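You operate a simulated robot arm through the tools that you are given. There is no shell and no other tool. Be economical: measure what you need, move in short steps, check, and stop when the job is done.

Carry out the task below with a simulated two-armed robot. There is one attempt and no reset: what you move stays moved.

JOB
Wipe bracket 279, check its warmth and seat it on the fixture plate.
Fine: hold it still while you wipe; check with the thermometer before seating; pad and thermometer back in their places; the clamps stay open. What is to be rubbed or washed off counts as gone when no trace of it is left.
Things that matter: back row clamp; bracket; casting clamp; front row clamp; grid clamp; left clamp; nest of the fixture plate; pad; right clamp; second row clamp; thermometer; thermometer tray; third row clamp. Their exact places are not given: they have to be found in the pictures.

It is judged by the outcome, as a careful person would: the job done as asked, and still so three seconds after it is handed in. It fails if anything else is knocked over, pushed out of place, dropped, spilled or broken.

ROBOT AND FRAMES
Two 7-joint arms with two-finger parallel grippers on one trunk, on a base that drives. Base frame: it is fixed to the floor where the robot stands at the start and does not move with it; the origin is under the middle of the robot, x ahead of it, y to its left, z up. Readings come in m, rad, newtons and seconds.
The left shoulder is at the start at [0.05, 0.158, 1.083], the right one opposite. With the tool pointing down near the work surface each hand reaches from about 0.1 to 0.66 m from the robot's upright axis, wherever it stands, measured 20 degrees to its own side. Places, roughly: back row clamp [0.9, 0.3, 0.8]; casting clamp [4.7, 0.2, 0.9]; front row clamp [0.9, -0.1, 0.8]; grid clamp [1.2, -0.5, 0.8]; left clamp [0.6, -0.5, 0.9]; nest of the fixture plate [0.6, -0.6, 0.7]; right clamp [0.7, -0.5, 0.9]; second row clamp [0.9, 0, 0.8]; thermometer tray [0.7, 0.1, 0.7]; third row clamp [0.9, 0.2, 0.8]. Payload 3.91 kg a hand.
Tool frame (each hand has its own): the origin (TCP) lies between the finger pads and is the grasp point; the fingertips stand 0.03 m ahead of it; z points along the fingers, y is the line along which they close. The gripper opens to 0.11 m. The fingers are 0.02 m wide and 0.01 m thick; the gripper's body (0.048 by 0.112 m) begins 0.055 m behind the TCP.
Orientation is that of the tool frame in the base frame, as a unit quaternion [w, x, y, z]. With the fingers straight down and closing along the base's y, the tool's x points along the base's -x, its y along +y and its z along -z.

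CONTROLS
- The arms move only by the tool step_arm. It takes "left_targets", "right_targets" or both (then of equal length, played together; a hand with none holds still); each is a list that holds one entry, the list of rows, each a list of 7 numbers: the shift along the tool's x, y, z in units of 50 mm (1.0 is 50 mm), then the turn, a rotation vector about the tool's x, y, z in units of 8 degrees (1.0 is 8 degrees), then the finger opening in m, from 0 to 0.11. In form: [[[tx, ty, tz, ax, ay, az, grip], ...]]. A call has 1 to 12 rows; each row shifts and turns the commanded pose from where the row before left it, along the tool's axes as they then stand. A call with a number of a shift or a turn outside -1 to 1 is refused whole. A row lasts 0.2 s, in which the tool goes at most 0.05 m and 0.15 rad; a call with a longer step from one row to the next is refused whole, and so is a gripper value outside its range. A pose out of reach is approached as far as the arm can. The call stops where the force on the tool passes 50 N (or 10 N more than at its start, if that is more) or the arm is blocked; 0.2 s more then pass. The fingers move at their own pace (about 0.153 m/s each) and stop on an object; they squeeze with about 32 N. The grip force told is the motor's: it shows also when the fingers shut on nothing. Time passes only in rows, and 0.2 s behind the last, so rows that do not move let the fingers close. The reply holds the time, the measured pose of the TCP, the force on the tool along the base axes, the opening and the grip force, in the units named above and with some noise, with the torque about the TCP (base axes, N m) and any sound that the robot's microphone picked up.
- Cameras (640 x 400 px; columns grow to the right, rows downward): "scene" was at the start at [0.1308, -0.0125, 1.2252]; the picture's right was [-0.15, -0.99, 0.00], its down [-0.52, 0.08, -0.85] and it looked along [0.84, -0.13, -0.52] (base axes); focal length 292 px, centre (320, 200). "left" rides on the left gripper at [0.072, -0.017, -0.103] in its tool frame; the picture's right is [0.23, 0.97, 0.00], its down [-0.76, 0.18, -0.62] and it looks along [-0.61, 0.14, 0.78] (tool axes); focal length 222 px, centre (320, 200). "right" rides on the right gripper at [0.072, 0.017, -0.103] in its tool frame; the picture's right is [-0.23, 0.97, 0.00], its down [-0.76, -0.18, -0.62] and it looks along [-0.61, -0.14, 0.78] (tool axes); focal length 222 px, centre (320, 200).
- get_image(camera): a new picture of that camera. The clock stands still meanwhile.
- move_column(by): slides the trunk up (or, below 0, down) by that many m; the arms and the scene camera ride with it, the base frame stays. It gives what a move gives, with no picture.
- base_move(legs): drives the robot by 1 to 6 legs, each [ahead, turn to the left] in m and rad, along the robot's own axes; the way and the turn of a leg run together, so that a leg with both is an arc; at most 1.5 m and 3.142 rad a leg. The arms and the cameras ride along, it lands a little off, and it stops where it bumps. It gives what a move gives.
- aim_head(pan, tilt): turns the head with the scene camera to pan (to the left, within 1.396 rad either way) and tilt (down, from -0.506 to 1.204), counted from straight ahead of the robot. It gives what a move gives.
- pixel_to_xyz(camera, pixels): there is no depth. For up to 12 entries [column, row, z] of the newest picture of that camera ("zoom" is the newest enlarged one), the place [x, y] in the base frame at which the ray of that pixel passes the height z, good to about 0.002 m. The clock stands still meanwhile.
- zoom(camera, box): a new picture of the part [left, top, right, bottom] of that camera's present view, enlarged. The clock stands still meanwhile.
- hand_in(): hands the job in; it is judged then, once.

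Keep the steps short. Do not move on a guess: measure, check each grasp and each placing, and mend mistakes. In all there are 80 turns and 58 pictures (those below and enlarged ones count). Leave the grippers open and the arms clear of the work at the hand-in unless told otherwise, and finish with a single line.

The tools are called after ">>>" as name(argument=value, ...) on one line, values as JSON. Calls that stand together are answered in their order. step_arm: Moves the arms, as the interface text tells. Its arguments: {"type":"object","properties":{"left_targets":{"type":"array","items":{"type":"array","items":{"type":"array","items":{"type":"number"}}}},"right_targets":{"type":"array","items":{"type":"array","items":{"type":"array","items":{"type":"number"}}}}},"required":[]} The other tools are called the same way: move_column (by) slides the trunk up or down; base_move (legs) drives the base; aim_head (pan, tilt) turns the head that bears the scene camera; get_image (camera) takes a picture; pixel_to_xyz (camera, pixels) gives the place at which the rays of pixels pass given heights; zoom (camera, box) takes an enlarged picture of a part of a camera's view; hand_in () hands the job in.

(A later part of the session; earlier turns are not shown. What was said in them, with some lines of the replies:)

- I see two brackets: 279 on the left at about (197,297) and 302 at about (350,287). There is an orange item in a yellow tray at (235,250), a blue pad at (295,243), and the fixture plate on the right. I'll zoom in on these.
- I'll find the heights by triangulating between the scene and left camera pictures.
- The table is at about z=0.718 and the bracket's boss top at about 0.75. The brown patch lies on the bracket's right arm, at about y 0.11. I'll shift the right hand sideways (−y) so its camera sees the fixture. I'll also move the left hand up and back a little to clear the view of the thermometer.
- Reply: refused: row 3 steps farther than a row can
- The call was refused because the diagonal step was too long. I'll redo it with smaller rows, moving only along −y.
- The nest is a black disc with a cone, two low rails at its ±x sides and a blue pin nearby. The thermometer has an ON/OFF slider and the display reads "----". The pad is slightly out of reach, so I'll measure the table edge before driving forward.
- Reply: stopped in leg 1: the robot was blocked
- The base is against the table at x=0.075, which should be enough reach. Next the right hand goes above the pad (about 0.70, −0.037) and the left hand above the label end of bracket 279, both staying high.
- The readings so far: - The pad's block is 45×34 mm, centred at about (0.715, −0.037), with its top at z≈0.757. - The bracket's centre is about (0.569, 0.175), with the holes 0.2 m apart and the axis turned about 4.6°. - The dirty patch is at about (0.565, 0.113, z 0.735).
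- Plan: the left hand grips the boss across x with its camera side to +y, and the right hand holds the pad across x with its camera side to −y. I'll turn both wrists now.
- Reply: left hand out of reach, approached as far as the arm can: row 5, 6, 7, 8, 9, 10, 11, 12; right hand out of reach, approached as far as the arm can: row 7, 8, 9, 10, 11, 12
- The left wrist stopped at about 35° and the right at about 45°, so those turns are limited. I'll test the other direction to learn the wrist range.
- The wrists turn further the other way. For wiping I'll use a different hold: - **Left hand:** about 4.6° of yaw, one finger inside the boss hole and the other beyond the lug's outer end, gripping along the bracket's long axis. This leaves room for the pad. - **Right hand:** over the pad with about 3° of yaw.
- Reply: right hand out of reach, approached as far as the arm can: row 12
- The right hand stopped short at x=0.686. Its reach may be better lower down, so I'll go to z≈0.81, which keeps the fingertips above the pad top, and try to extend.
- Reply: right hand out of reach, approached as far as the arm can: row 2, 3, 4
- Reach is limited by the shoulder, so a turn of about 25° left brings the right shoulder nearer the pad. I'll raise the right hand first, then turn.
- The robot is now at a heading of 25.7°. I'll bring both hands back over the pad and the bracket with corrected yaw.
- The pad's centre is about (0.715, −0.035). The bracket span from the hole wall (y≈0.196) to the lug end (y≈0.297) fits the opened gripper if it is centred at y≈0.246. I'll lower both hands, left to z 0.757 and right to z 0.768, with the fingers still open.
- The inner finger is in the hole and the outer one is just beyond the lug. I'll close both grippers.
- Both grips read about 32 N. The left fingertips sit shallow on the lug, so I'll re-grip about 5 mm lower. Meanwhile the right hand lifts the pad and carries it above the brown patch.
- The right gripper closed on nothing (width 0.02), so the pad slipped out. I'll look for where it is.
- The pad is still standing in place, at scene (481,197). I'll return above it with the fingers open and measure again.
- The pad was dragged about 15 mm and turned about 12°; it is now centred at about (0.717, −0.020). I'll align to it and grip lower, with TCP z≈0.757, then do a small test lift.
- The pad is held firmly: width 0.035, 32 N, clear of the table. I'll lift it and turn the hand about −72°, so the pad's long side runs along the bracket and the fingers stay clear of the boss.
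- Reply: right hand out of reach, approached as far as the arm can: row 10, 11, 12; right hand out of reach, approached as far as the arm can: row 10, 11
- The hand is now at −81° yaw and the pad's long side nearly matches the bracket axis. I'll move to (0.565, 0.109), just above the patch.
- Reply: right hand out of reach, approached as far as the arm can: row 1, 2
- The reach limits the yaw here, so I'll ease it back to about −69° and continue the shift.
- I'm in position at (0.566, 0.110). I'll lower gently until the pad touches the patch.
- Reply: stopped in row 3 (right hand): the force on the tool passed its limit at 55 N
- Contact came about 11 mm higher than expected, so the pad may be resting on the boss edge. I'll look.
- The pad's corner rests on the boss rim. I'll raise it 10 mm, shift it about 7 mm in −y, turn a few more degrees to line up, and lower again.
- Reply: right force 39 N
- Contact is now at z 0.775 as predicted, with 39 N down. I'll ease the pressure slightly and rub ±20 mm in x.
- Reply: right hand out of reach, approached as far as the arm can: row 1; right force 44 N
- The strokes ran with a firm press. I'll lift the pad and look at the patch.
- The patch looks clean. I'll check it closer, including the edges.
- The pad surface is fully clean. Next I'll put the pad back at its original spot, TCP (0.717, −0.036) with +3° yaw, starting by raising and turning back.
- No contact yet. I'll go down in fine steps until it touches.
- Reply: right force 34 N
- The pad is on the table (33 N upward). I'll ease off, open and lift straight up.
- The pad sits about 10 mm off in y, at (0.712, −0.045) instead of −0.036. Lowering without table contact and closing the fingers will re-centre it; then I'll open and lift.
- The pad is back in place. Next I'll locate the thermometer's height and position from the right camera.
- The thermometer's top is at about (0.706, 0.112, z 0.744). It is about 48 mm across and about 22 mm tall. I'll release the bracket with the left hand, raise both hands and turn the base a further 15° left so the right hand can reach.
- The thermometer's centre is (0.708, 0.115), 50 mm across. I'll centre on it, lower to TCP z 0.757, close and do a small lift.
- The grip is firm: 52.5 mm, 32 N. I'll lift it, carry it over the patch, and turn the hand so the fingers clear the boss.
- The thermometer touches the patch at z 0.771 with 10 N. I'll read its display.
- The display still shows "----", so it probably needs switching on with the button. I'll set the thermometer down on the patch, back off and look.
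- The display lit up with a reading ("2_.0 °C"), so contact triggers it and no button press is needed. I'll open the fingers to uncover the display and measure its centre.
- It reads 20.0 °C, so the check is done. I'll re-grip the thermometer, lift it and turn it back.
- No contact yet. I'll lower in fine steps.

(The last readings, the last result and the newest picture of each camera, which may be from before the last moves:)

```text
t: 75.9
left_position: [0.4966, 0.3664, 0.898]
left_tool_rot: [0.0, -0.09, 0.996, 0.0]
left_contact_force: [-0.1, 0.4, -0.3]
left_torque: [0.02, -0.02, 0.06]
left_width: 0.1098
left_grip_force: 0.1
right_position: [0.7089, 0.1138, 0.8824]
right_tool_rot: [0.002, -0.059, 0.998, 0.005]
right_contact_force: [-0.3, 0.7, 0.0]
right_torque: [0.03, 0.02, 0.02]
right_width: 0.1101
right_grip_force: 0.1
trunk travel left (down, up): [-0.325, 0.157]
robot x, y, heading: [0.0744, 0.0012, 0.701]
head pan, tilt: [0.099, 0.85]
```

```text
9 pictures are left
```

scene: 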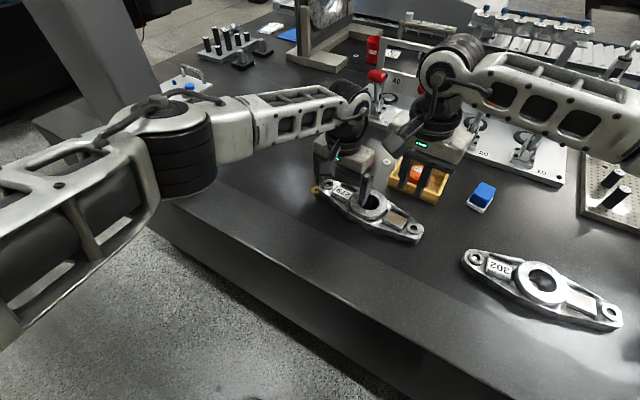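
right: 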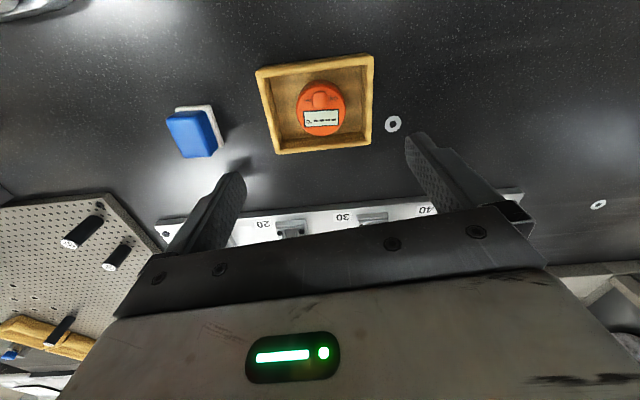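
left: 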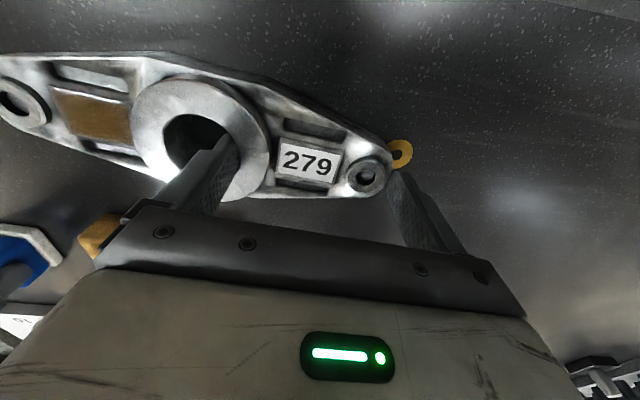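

The thermometer is back in its tray reading "----". Next is the bracket. From the earlier pictures, the nest has a cone at about (0.65, −0.59) with rails at ±x and a pin about 0.09 m beyond in +x. So the bracket lies along x there, with the clamps on the +y side. I'll grip the boss with the right hand, yawed about −85°, and then drive over.

>>> step_arm(right_targets=[[[0.65, 0.39, 0, 0, 0, 0, 0.11], [0.65, 0.39, 0, 0, 0, 0, 0.11], [0.65, 0.39, 0, 0, 0, 0, 0.11], [0.65, 0.39, 0, 0, 0, 0, 0.11], [0, 0, 0, 0, 0, -1, 0.11], [0, 0, 0, 0, 0, -1, 0.11], [0, 0, 0, 0, 0, -1, 0.11], [0, 0, 0, 0, 0, -1, 0.11], [0, 0, 0, 0, 0, -1, 0.11], [0, 0, 0, 0, 0, -1, 0.11], [0, 0, 0, 0, 0, -1, 0.11], [0, 0, 0, 0, 0, -1, 0.11]]], left_targets=[[[0, 0, -0.8, 0, 0, 0, 0.11], [0, 0.8, -0.5, 0, 0, 0, 0.11], [0, 0.8, -0.5, 0, 0, 0, 0.11], [0, 0, 0, 0, 0, 0, 0.11], [0, 0, 0, 0, 0, 0, 0.11], [0, 0, 0, 0, 0, 0, 0.11], [0, 0, 0, 0, 0, 0, 0.11], [0, 0, 0, 0, 0, 0, 0.11], [0, 0, 0, 0, 0, 0, 0.11], [0, 0, 0, 0, 0, 0, 0.11], [0, 0, 0, 0, 0, 0, 0.11], [0, 0, 0, 0, 0, 0, 0.11]]])

>>> step_arm(right_targets=[[[0, 0, 0, 0, 0, -0.9, 0.11], [0, 0, 0, 0, 0, -0.9, 0.11], [0, 0, 0, 0, 0, 0, 0.11]]])

>>> get_image(camera="right")

```text
t: 78.5
left_position: [0.4821, 0.426, 0.9751]
left_tool_rot: [0.001, -0.091, 0.996, 0.001]
left_contact_force: [0.8, -0.6, -0.3]
left_torque: [-0.01, -0.03, 0.02]
left_width: 0.11
left_grip_force: 0.1
left hand out of reach, approached as far as the arm can: row 3
right_position: [0.5687, 0.1783, 0.8808]
right_tool_rot: [0.004, -0.581, 0.814, 0.002]
right_contact_force: [-0.3, 0.6, -0.2]
right_torque: [-0.02, 0.01, 0.0]
right_width: 0.11
right_grip_force: 0.1
trunk travel left (down, up): [-0.325, 0.157]
robot x, y, heading: [0.0784, 0.0032, 0.698]
head pan, tilt: [0.099, 0.85]
```

```text
t: 79.3
left_position: [0.4814, 0.4267, 0.9755]
left_tool_rot: [0.001, -0.09, 0.996, 0.001]
left_contact_force: [-0.5, 0.3, -0.9]
left_torque: [-0.02, -0.02, 0.0]
left_width: 0.11
left_grip_force: 0.0
right_position: [0.5679, 0.1776, 0.881]
right_tool_rot: [0.004, -0.654, 0.757, 0.002]
right_contact_force: [0.2, 0.6, 0.0]
right_torque: [-0.01, 0.0, 0.0]
right_width: 0.1101
right_grip_force: 0.0
right hand out of reach, approached as far as the arm can: row 2
trunk travel left (down, up): [-0.325, 0.157]
robot x, y, heading: [0.0767, 0.0021, 0.703]
head pan, tilt: [0.099, 0.85]
```

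```text
8 pictures are left
```

right: 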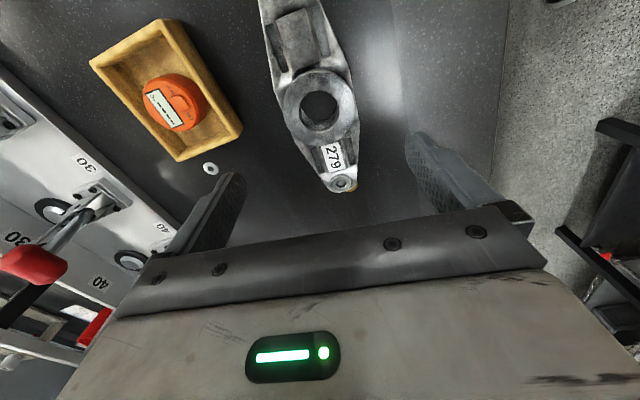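

>>> pixel_to_xyz(camera="right", pixels=[[320, 105, 0.747], [280, 107, 0.747], [358, 102, 0.747], [316, 110, 0.72], [341, 183, 0.734], [295, 45, 0.735]])

```text
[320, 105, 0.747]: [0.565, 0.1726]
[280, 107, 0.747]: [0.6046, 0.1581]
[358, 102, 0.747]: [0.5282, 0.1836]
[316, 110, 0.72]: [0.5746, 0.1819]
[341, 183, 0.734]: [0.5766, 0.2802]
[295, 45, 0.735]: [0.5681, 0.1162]
```

The boss centre is about (0.569, 0.176). I'll lower over it to TCP z 0.758 and close.

>>> step_arm(right_targets=[[[0.03, 0, 0.7, 0, 0, 0, 0.11], [0, 0, 0.7, 0, 0, 0, 0.11], [0, 0, 0.7, 0, 0, 0, 0.11], [0, 0, 0.36, 0, 0, 0, 0.11], [0, 0, 0, 0, 0, 0, 0.11], [0, 0, 0, 0, 0, 0, 0.06], [0, 0, 0, 0, 0, 0, 0.06], [0, 0, 0, 0, 0, 0, 0.06], [0, 0, 0, 0, 0, 0, 0.06]]])

```text
t: 81.3
left_position: [0.4823, 0.4247, 0.9763]
left_tool_rot: [0.001, -0.09, 0.996, 0.001]
left_contact_force: [0.2, 0.1, -0.5]
left_torque: [0.01, 0.0, 0.03]
left_width: 0.11
left_grip_force: 0.1
right_position: [0.5686, 0.1767, 0.7561]
right_tool_rot: [0.005, -0.653, 0.757, 0.003]
right_contact_force: [-0.2, 1.5, 0.2]
right_torque: [0.23, -0.02, -0.03]
right_width: 0.0742
right_grip_force: 32.1
trunk travel left (down, up): [-0.325, 0.157]
robot x, y, heading: [0.0795, 0.0005, 0.703]
head pan, tilt: [0.099, 0.85]
```

The grip is firm: 74 mm, 32 N. I'll lift it, and once high turn the wrist part way back.

>>> step_arm(right_targets=[[[0, 0, -0.3, 0, 0, 0, 0.06], [0, 0, -0.6, 0, 0, 0, 0.06], [0, 0, -0.8, 0, 0, 0, 0.06], [0, 0, -0.8, 0, 0, 0, 0.06], [0, 0, -0.8, 0, 0, 0, 0.06], [0, 0, -0.8, 0, 0, 0, 0.06], [0, 0, -0.8, 0, 0, 0, 0.06], [0, 0, 0, 0, 0, 1, 0.06], [0, 0, 0, 0, 0, 1, 0.06], [0, 0, 0, 0, 0, 1, 0.06], [0, 0, 0, 0, 0, 1, 0.06], [0, 0, 0, 0, 0, 1, 0.06]]])

>>> get_image(camera="right")

```text
t: 83.9
left_position: [0.4824, 0.4271, 0.9762]
left_tool_rot: [0.001, -0.091, 0.996, 0.001]
left_contact_force: [0.1, 0.1, 1.7]
left_torque: [0.0, -0.03, 0.0]
left_width: 0.1101
left_grip_force: 0.0
right_position: [0.5692, 0.175, 1.0029]
right_tool_rot: [0.003, -0.353, 0.936, 0.005]
right_contact_force: [-0.8, -0.1, -4.8]
right_torque: [0.0, 0.01, -0.01]
right_width: 0.0738
right_grip_force: 31.8
trunk travel left (down, up): [-0.325, 0.157]
robot x, y, heading: [0.0766, -0.001, 0.705]
head pan, tilt: [0.099, 0.85]
```

```text
7 pictures are left
```

right: 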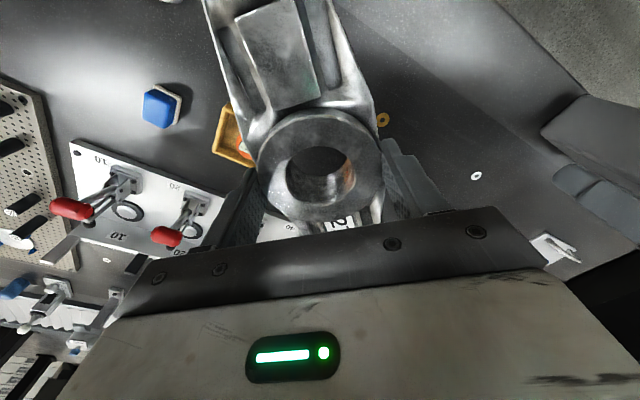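

The bracket is held; it weighs about 0.5 kg. I'll back off along the present heading, turn to heading 0 and drive forward so the nest is in front of the right arm.

>>> base_move(legs=[[-0.65, 0.0], [0.0, -0.705], [0.45, 0.0]])

```text
t: 87.1
left_position: [0.024, 0.0367, 0.9749]
left_tool_rot: [0.001, -0.097, 0.995, 0.001]
left_contact_force: [0.4, -0.2, -0.8]
left_torque: [0.01, -0.01, -0.03]
left_width: 0.1102
left_grip_force: 0.0
right_position: [0.1137, -0.2142, 1.0014]
right_tool_rot: [0.002, -0.362, 0.932, 0.002]
right_contact_force: [0.6, -0.4, -5.3]
right_torque: [0.02, 0.04, -0.03]
right_width: 0.0738
right_grip_force: 32.0
trunk travel left (down, up): [-0.325, 0.157]
robot x, y, heading: [-0.3794, -0.396, 0.711]
head pan, tilt: [0.099, 0.85]
stopped in leg 1: the robot was blocked; the commanded pose is now the measured one
```

The base bumped at (−0.38, −0.396), which is close to where I wanted to be. I'll pull forward slightly, turn to heading 0 and drive forward.

>>> base_move(legs=[[0.03, 0.0], [0.0, -0.711], [0.38, 0.0]])

>>> aim_head(pan=-0.25, tilt=0.75)

```text
t: 91.8
left_position: [0.5974, -0.3132, 0.9757]
left_tool_rot: [0.001, 0.259, 0.966, 0.0]
left_contact_force: [0.6, 0.9, -0.5]
left_torque: [-0.01, 0.05, -0.01]
left_width: 0.1099
left_grip_force: 0.0
right_position: [0.4986, -0.5617, 1.0019]
right_tool_rot: [0.004, -0.012, 1.0, 0.002]
right_contact_force: [-0.1, -0.6, -4.5]
right_torque: [0.05, 0.0, 0.0]
right_width: 0.0736
right_grip_force: 31.8
trunk travel left (down, up): [-0.325, 0.157]
robot x, y, heading: [0.0155, -0.373, -0.006]
head pan, tilt: [0.099, 0.85]
```

```text
t: 92.6
left_position: [0.5965, -0.3149, 0.9758]
left_tool_rot: [0.002, 0.259, 0.966, 0.001]
left_contact_force: [-0.1, 0.7, -0.2]
left_torque: [-0.02, 0.0, 0.01]
left_width: 0.1101
left_grip_force: 0.1
right_position: [0.4989, -0.5614, 1.0021]
right_tool_rot: [0.003, -0.011, 1.0, 0.003]
right_contact_force: [-0.4, -0.1, -4.5]
right_torque: [0.0, 0.01, 0.0]
right_width: 0.0739
right_grip_force: 31.6
trunk travel left (down, up): [-0.325, 0.157]
robot x, y, heading: [0.0084, -0.3789, -0.005]
head pan, tilt: [-0.25, 0.75]
```

The robot is at (0.01, −0.376) with heading about 0. I'll shift the left hand toward the nest as a camera and take a picture.

>>> step_arm(left_targets=[[[-0.043, -0.743, 0, 0, 0, 0, 0.11], [-0.043, -0.743, 0, 0, 0, 0, 0.11], [-0.043, -0.743, 0, 0, 0, 0, 0.11], [0, 0, 0, 0, 0, 0, 0.11]]])

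>>> get_image(camera="left")

```text
t: 93.6
left_position: [0.548, -0.4138, 0.9779]
left_tool_rot: [0.001, 0.259, 0.966, 0.0]
left_contact_force: [0.0, -0.6, -0.4]
left_torque: [0.0, 0.0, -0.03]
left_width: 0.11
left_grip_force: 0.1
right_position: [0.4991, -0.561, 1.0019]
right_tool_rot: [0.003, -0.011, 1.0, 0.003]
right_contact_force: [-0.8, 0.6, -5.4]
right_torque: [0.01, 0.02, 0.03]
right_width: 0.0736
right_grip_force: 31.9
trunk travel left (down, up): [-0.325, 0.157]
robot x, y, heading: [0.0095, -0.3721, -0.004]
head pan, tilt: [-0.25, 0.75]
```

```text
6 pictures are left
```

left: 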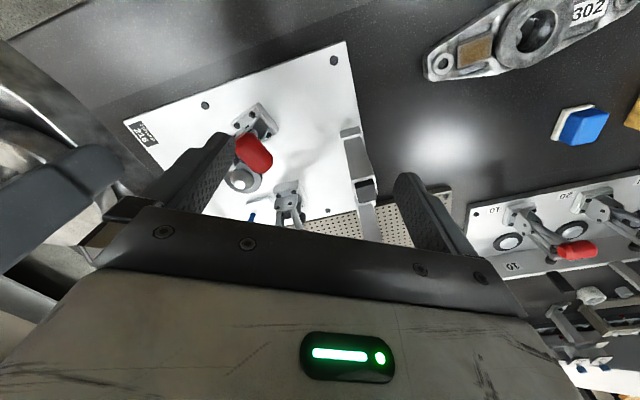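

>>> zoom(camera="left", box=[190, 100, 330, 230])

```text
3.08 times, centred on (260, 165) of left
```

zoom: 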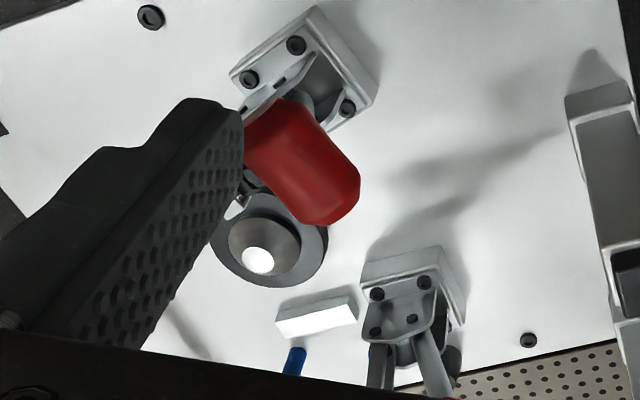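

>>> pixel_to_xyz(camera="zoom", pixels=[[269, 241, 0.745], [328, 245, 0.745], [258, 262, 0.765], [258, 262, 0.755], [276, 318, 0.745], [357, 303, 0.745], [297, 350, 0.735], [290, 370, 0.76], [150, 17, 0.735], [528, 340, 0.735]])

```text
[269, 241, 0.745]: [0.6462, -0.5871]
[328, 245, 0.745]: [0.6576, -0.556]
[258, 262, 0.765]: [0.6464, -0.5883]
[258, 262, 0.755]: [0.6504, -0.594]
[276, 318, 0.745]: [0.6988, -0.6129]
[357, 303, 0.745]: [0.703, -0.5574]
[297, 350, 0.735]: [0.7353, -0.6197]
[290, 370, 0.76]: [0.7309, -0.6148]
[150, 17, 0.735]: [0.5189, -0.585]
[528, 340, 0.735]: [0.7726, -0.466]
```

I'll check the plate's orientation and where the clamp bases stand.

>>> pixel_to_xyz(camera="left", pixels=[[124, 121, 0.735], [345, 42, 0.735], [361, 125, 0.735], [205, 105, 0.735], [334, 61, 0.735]])

>>> pixel_to_xyz(camera="zoom", pixels=[[310, 75, 0.75], [412, 275, 0.75], [278, 105, 0.745], [415, 325, 0.75], [330, 205, 0.84], [256, 130, 0.84]])

```text
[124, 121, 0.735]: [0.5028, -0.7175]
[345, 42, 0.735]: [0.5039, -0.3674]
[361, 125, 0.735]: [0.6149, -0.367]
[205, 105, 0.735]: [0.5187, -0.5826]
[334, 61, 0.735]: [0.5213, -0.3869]
```

```text
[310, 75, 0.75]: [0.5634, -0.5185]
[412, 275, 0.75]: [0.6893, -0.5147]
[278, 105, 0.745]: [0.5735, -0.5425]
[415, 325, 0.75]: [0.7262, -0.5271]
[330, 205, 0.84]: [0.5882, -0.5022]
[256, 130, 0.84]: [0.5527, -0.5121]
```

The plate is square to the base axes. The clamps and rails are symmetric about x≈0.645, so the nest centre is about (0.646, −0.5875) and the bracket axis should lie along x. Next I'll measure how the bracket sits in the hand.

>>> zoom(camera="right", box=[180, 0, 420, 240])

```text
1.67 times, centred on (300, 120) of right
```

zoom: 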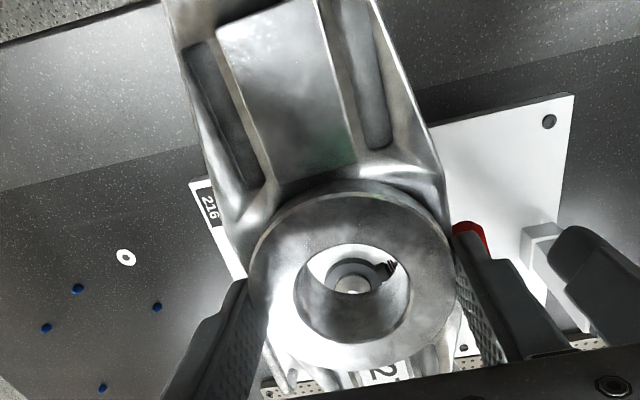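

>>> pixel_to_xyz(camera="zoom", pixels=[[353, 285, 0.993], [353, 293, 0.993], [296, 293, 0.993], [411, 290, 0.993], [353, 243, 0.993], [353, 343, 0.993], [316, 171, 0.981], [268, 17, 0.981], [216, 35, 0.981], [275, 180, 0.981], [357, 163, 0.981], [322, 2, 0.981]])

```text
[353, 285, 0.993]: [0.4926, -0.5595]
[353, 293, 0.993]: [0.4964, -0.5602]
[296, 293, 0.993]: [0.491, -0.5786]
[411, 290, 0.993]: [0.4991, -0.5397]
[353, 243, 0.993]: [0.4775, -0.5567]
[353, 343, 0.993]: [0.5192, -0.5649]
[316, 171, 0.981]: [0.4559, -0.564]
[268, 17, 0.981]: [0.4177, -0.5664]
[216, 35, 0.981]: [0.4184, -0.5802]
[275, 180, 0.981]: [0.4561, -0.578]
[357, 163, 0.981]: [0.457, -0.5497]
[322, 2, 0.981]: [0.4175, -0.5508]
```

In the hand, the boss centre is within 2 mm of the TCP and the bracket axis is about 4° CCW of x. The nest is a bit too far, so I'll move the left arm clear and drive 0.055 m forward.

>>> step_arm(left_targets=[[[0.4, 0.69, -0.2, 0, 0, 0, 0.11], [0.4, 0.69, -0.2, 0, 0, 0, 0.11], [0.4, 0.69, -0.2, 0, 0, 0, 0.11], [0.4, 0.69, 0, 0, 0, 0, 0.11]]])

>>> base_move(legs=[[0.055, 0.0]])

```text
t: 94.6
left_position: [0.5449, -0.2505, 1.0069]
left_tool_rot: [0.001, 0.26, 0.966, 0.0]
left_contact_force: [-0.7, 0.0, 0.2]
left_torque: [0.01, 0.02, -0.03]
left_width: 0.1099
left_grip_force: 0.3
right_position: [0.4989, -0.5612, 1.0027]
right_tool_rot: [0.003, -0.011, 1.0, 0.003]
right_contact_force: [-1.0, -0.6, -4.7]
right_torque: [0.02, 0.0, 0.02]
right_width: 0.0734
right_grip_force: 32.1
trunk travel left (down, up): [-0.325, 0.157]
robot x, y, heading: [0.0106, -0.3787, -0.004]
head pan, tilt: [-0.25, 0.75]
```

```text
t: 95.6
left_position: [0.5988, -0.251, 1.0064]
left_tool_rot: [0.001, 0.259, 0.966, 0.001]
left_contact_force: [-0.3, 0.7, 0.0]
left_torque: [-0.01, 0.01, -0.02]
left_width: 0.1099
left_grip_force: 0.1
right_position: [0.5522, -0.5617, 1.002]
right_tool_rot: [0.003, -0.011, 1.0, 0.002]
right_contact_force: [0.5, 0.3, -5.5]
right_torque: [0.02, 0.01, -0.01]
right_width: 0.0737
right_grip_force: 32.3
trunk travel left (down, up): [-0.325, 0.157]
robot x, y, heading: [0.0638, -0.3775, -0.007]
head pan, tilt: [-0.25, 0.75]
```

I'll move above the nest, trim the yaw a little and descend to z≈0.862, still clear of the cone.

>>> step_arm(right_targets=[[[-0.625, -0.193, 0, 0, 0, 0, 0.06], [-0.625, -0.193, 0, 0, 0, 0, 0.06], [-0.625, -0.193, 0, 0, 0, 0, 0.06], [0, 0, 0, 0, 0, 0.4, 0.06], [0, 0, 0.7, 0, 0, 0, 0.06], [0, 0, 0.7, 0, 0, 0, 0.06], [0, 0, 0.7, 0, 0, 0, 0.06], [0, 0, 0.7, 0, 0, 0, 0.06], [0, 0, 0, 0, 0, 0, 0.06]]])

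>>> get_image(camera="scene")

```text
t: 97.6
left_position: [0.5974, -0.2519, 1.0073]
left_tool_rot: [0.001, 0.258, 0.966, 0.0]
left_contact_force: [-1.1, 0.1, 0.7]
left_torque: [0.01, 0.03, 0.0]
left_width: 0.1099
left_grip_force: 0.1
right_position: [0.6468, -0.5907, 0.8629]
right_tool_rot: [0.003, 0.017, 1.0, 0.003]
right_contact_force: [-0.3, 0.8, -5.0]
right_torque: [0.01, 0.01, 0.0]
right_width: 0.0735
right_grip_force: 32.4
trunk travel left (down, up): [-0.325, 0.157]
robot x, y, heading: [0.0643, -0.3759, -0.004]
head pan, tilt: [-0.25, 0.75]
```

```text
3 pictures are left
```

scene: 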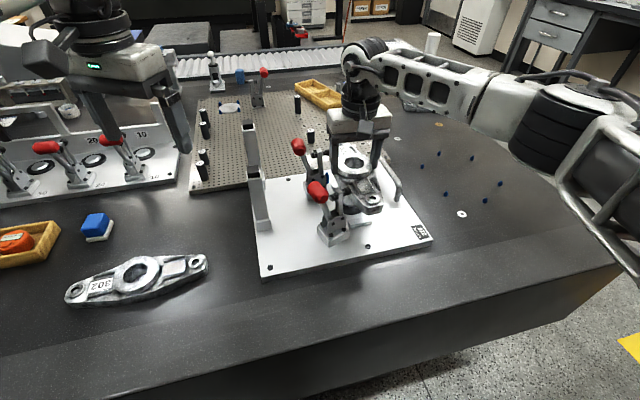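

>>> zoom(camera="scene", box=[285, 100, 415, 245])

```text
2.76 times, centred on (350, 172) of scene
```

zoom: 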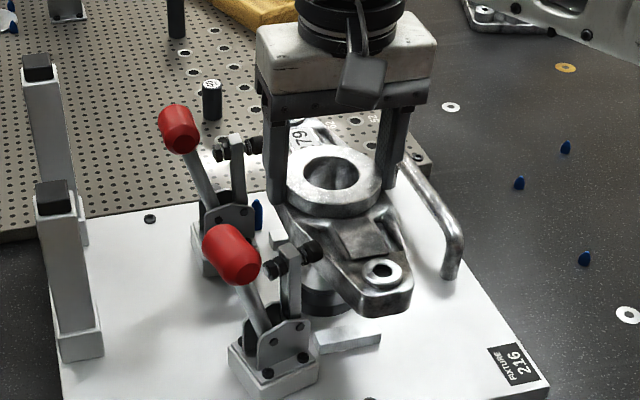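

There is clearance: the hand camera is to the right of the near clamp tip, and the fingers lie between the clamps. I'll lower further in shrinking steps.

>>> step_arm(right_targets=[[[0, 0.03, 0.4, 0, 0, 0, 0.06], [0, 0, 0.4, 0, 0, 0, 0.06], [0, 0, 0.3, 0, 0, 0, 0.06], [0, 0, 0.1, 0, 0, 0, 0.06], [0, 0, 0.1, 0, 0, 0, 0.06], [0, 0, 0.1, 0, 0, 0, 0.06], [0, 0, 0, 0, 0, 0, 0.06]]])

```text
t: 99.2
left_position: [0.5975, -0.2515, 1.0095]
left_tool_rot: [0.002, 0.259, 0.966, 0.002]
left_contact_force: [-0.8, 0.9, 0.0]
left_torque: [0.04, 0.01, 0.0]
left_width: 0.1099
left_grip_force: 0.1
right_position: [0.6477, -0.5882, 0.7951]
right_tool_rot: [0.007, 0.017, 1.0, 0.002]
right_contact_force: [1.2, -12.9, 17.9]
right_torque: [-1.08, -0.03, 0.03]
right_width: 0.073
right_grip_force: 32.0
trunk travel left (down, up): [-0.325, 0.157]
robot x, y, heading: [0.0703, -0.3784, -0.005]
head pan, tilt: [-0.25, 0.75]
5 turns are left
```

The bracket is touching the cone and the side force pushes it toward −y, so I need to shift about 2 mm that way. I'll ease up, shift, and lower until it seats.

>>> step_arm(right_targets=[[[0, 0, -0.06, 0, 0, 0, 0.06], [0, -0.05, 0, 0, 0, 0, 0.06], [0, 0, 0.06, 0, 0, 0, 0.06], [0, 0, 0.06, 0, 0, 0, 0.06], [0, 0, 0.06, 0, 0, 0, 0.06], [0, 0, 0.06, 0, 0, 0, 0.06], [0, 0, 0.06, 0, 0, 0, 0.06], [0, 0, 0.06, 0, 0, 0, 0.06], [0, 0, 0.06, 0, 0, 0, 0.06], [0, 0, 0.06, 0, 0, 0, 0.06], [0, 0, 0.04, 0, 0, 0, 0.06], [0, 0, 0, 0, 0, 0, 0.06]]])

```text
t: 101.8
left_position: [0.596, -0.2518, 1.0087]
left_tool_rot: [0.002, 0.259, 0.966, 0.001]
left_contact_force: [-0.6, -0.5, -0.2]
left_torque: [0.0, -0.03, 0.0]
left_width: 0.1098
left_grip_force: 0.0
right_position: [0.6474, -0.5897, 0.7732]
right_tool_rot: [0.008, 0.017, 1.0, 0.001]
right_contact_force: [-2.0, -17.6, 26.4]
right_torque: [-1.13, 0.14, 0.63]
right_width: 0.0731
right_grip_force: 32.3
trunk travel left (down, up): [-0.325, 0.157]
robot x, y, heading: [0.0647, -0.3806, -0.001]
head pan, tilt: [-0.25, 0.75]
4 turns are left
```

It went down to z 0.773, at plate level, with a small remaining side load. I'll relax it with a slight −y shift and a touch down, then open and lift straight up.

>>> step_arm(right_targets=[[[0, -0.03, 0, 0, 0, 0, 0.06], [0, 0, 0.02, 0, 0, 0, 0.06], [0, 0, 0, 0, 0, 0, 0.08], [0, 0, 0, 0, 0, 0, 0.095], [0, 0, 0, 0, 0, 0, 0.095], [0, 0, -0.2, 0, 0, 0, 0.095], [0, 0, -0.5, 0, 0, 0, 0.095], [0, 0, -0.8, 0, 0, 0, 0.095], [0, 0, -0.9, 0, 0, 0, 0.095], [0, 0, -0.9, 0, 0, 0, 0.095], [0, 0, -0.9, 0, 0, 0, 0.095], [0.5, 0, -0.5, 0, 0, 0, 0.11]]])

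>>> zoom(camera="scene", box=[285, 100, 415, 245])

```text
t: 104.4
left_position: [0.5985, -0.2507, 1.0073]
left_tool_rot: [0.001, 0.259, 0.966, 0.0]
left_contact_force: [0.1, 0.8, -0.2]
left_torque: [0.01, -0.03, -0.03]
left_width: 0.1101
left_grip_force: 0.1
right_position: [0.6201, -0.5869, 1.0033]
right_tool_rot: [0.003, 0.016, 1.0, 0.003]
right_contact_force: [0.0, -0.7, 0.5]
right_torque: [-0.01, 0.0, 0.0]
right_width: 0.1101
right_grip_force: 0.0
trunk travel left (down, up): [-0.325, 0.157]
robot x, y, heading: [0.0622, -0.3767, -0.003]
head pan, tilt: [-0.25, 0.75]
```

```text
2.76 times, centred on (350, 172) of scene
3 turns are left
```

zoom: 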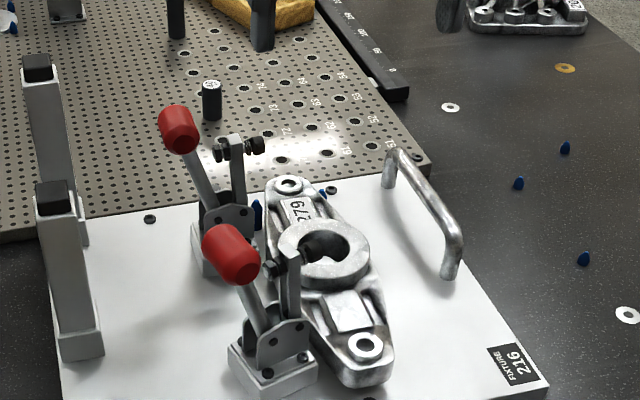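

Bracket 279 lies flat on the nest: the cone is in its bore, the label lug sits between the blue pins, and both clamps are still open. The grippers are open and clear, and the pad and thermometer are back in place, so I'm handing in.

>>> hand_in()

```text
The job is handed in.
```

Bracket 279 was wiped clean while held still, read 20.0 °C on the thermometer, and was seated on the fixture plate with the clamps open and the pad and thermometer back in their places.
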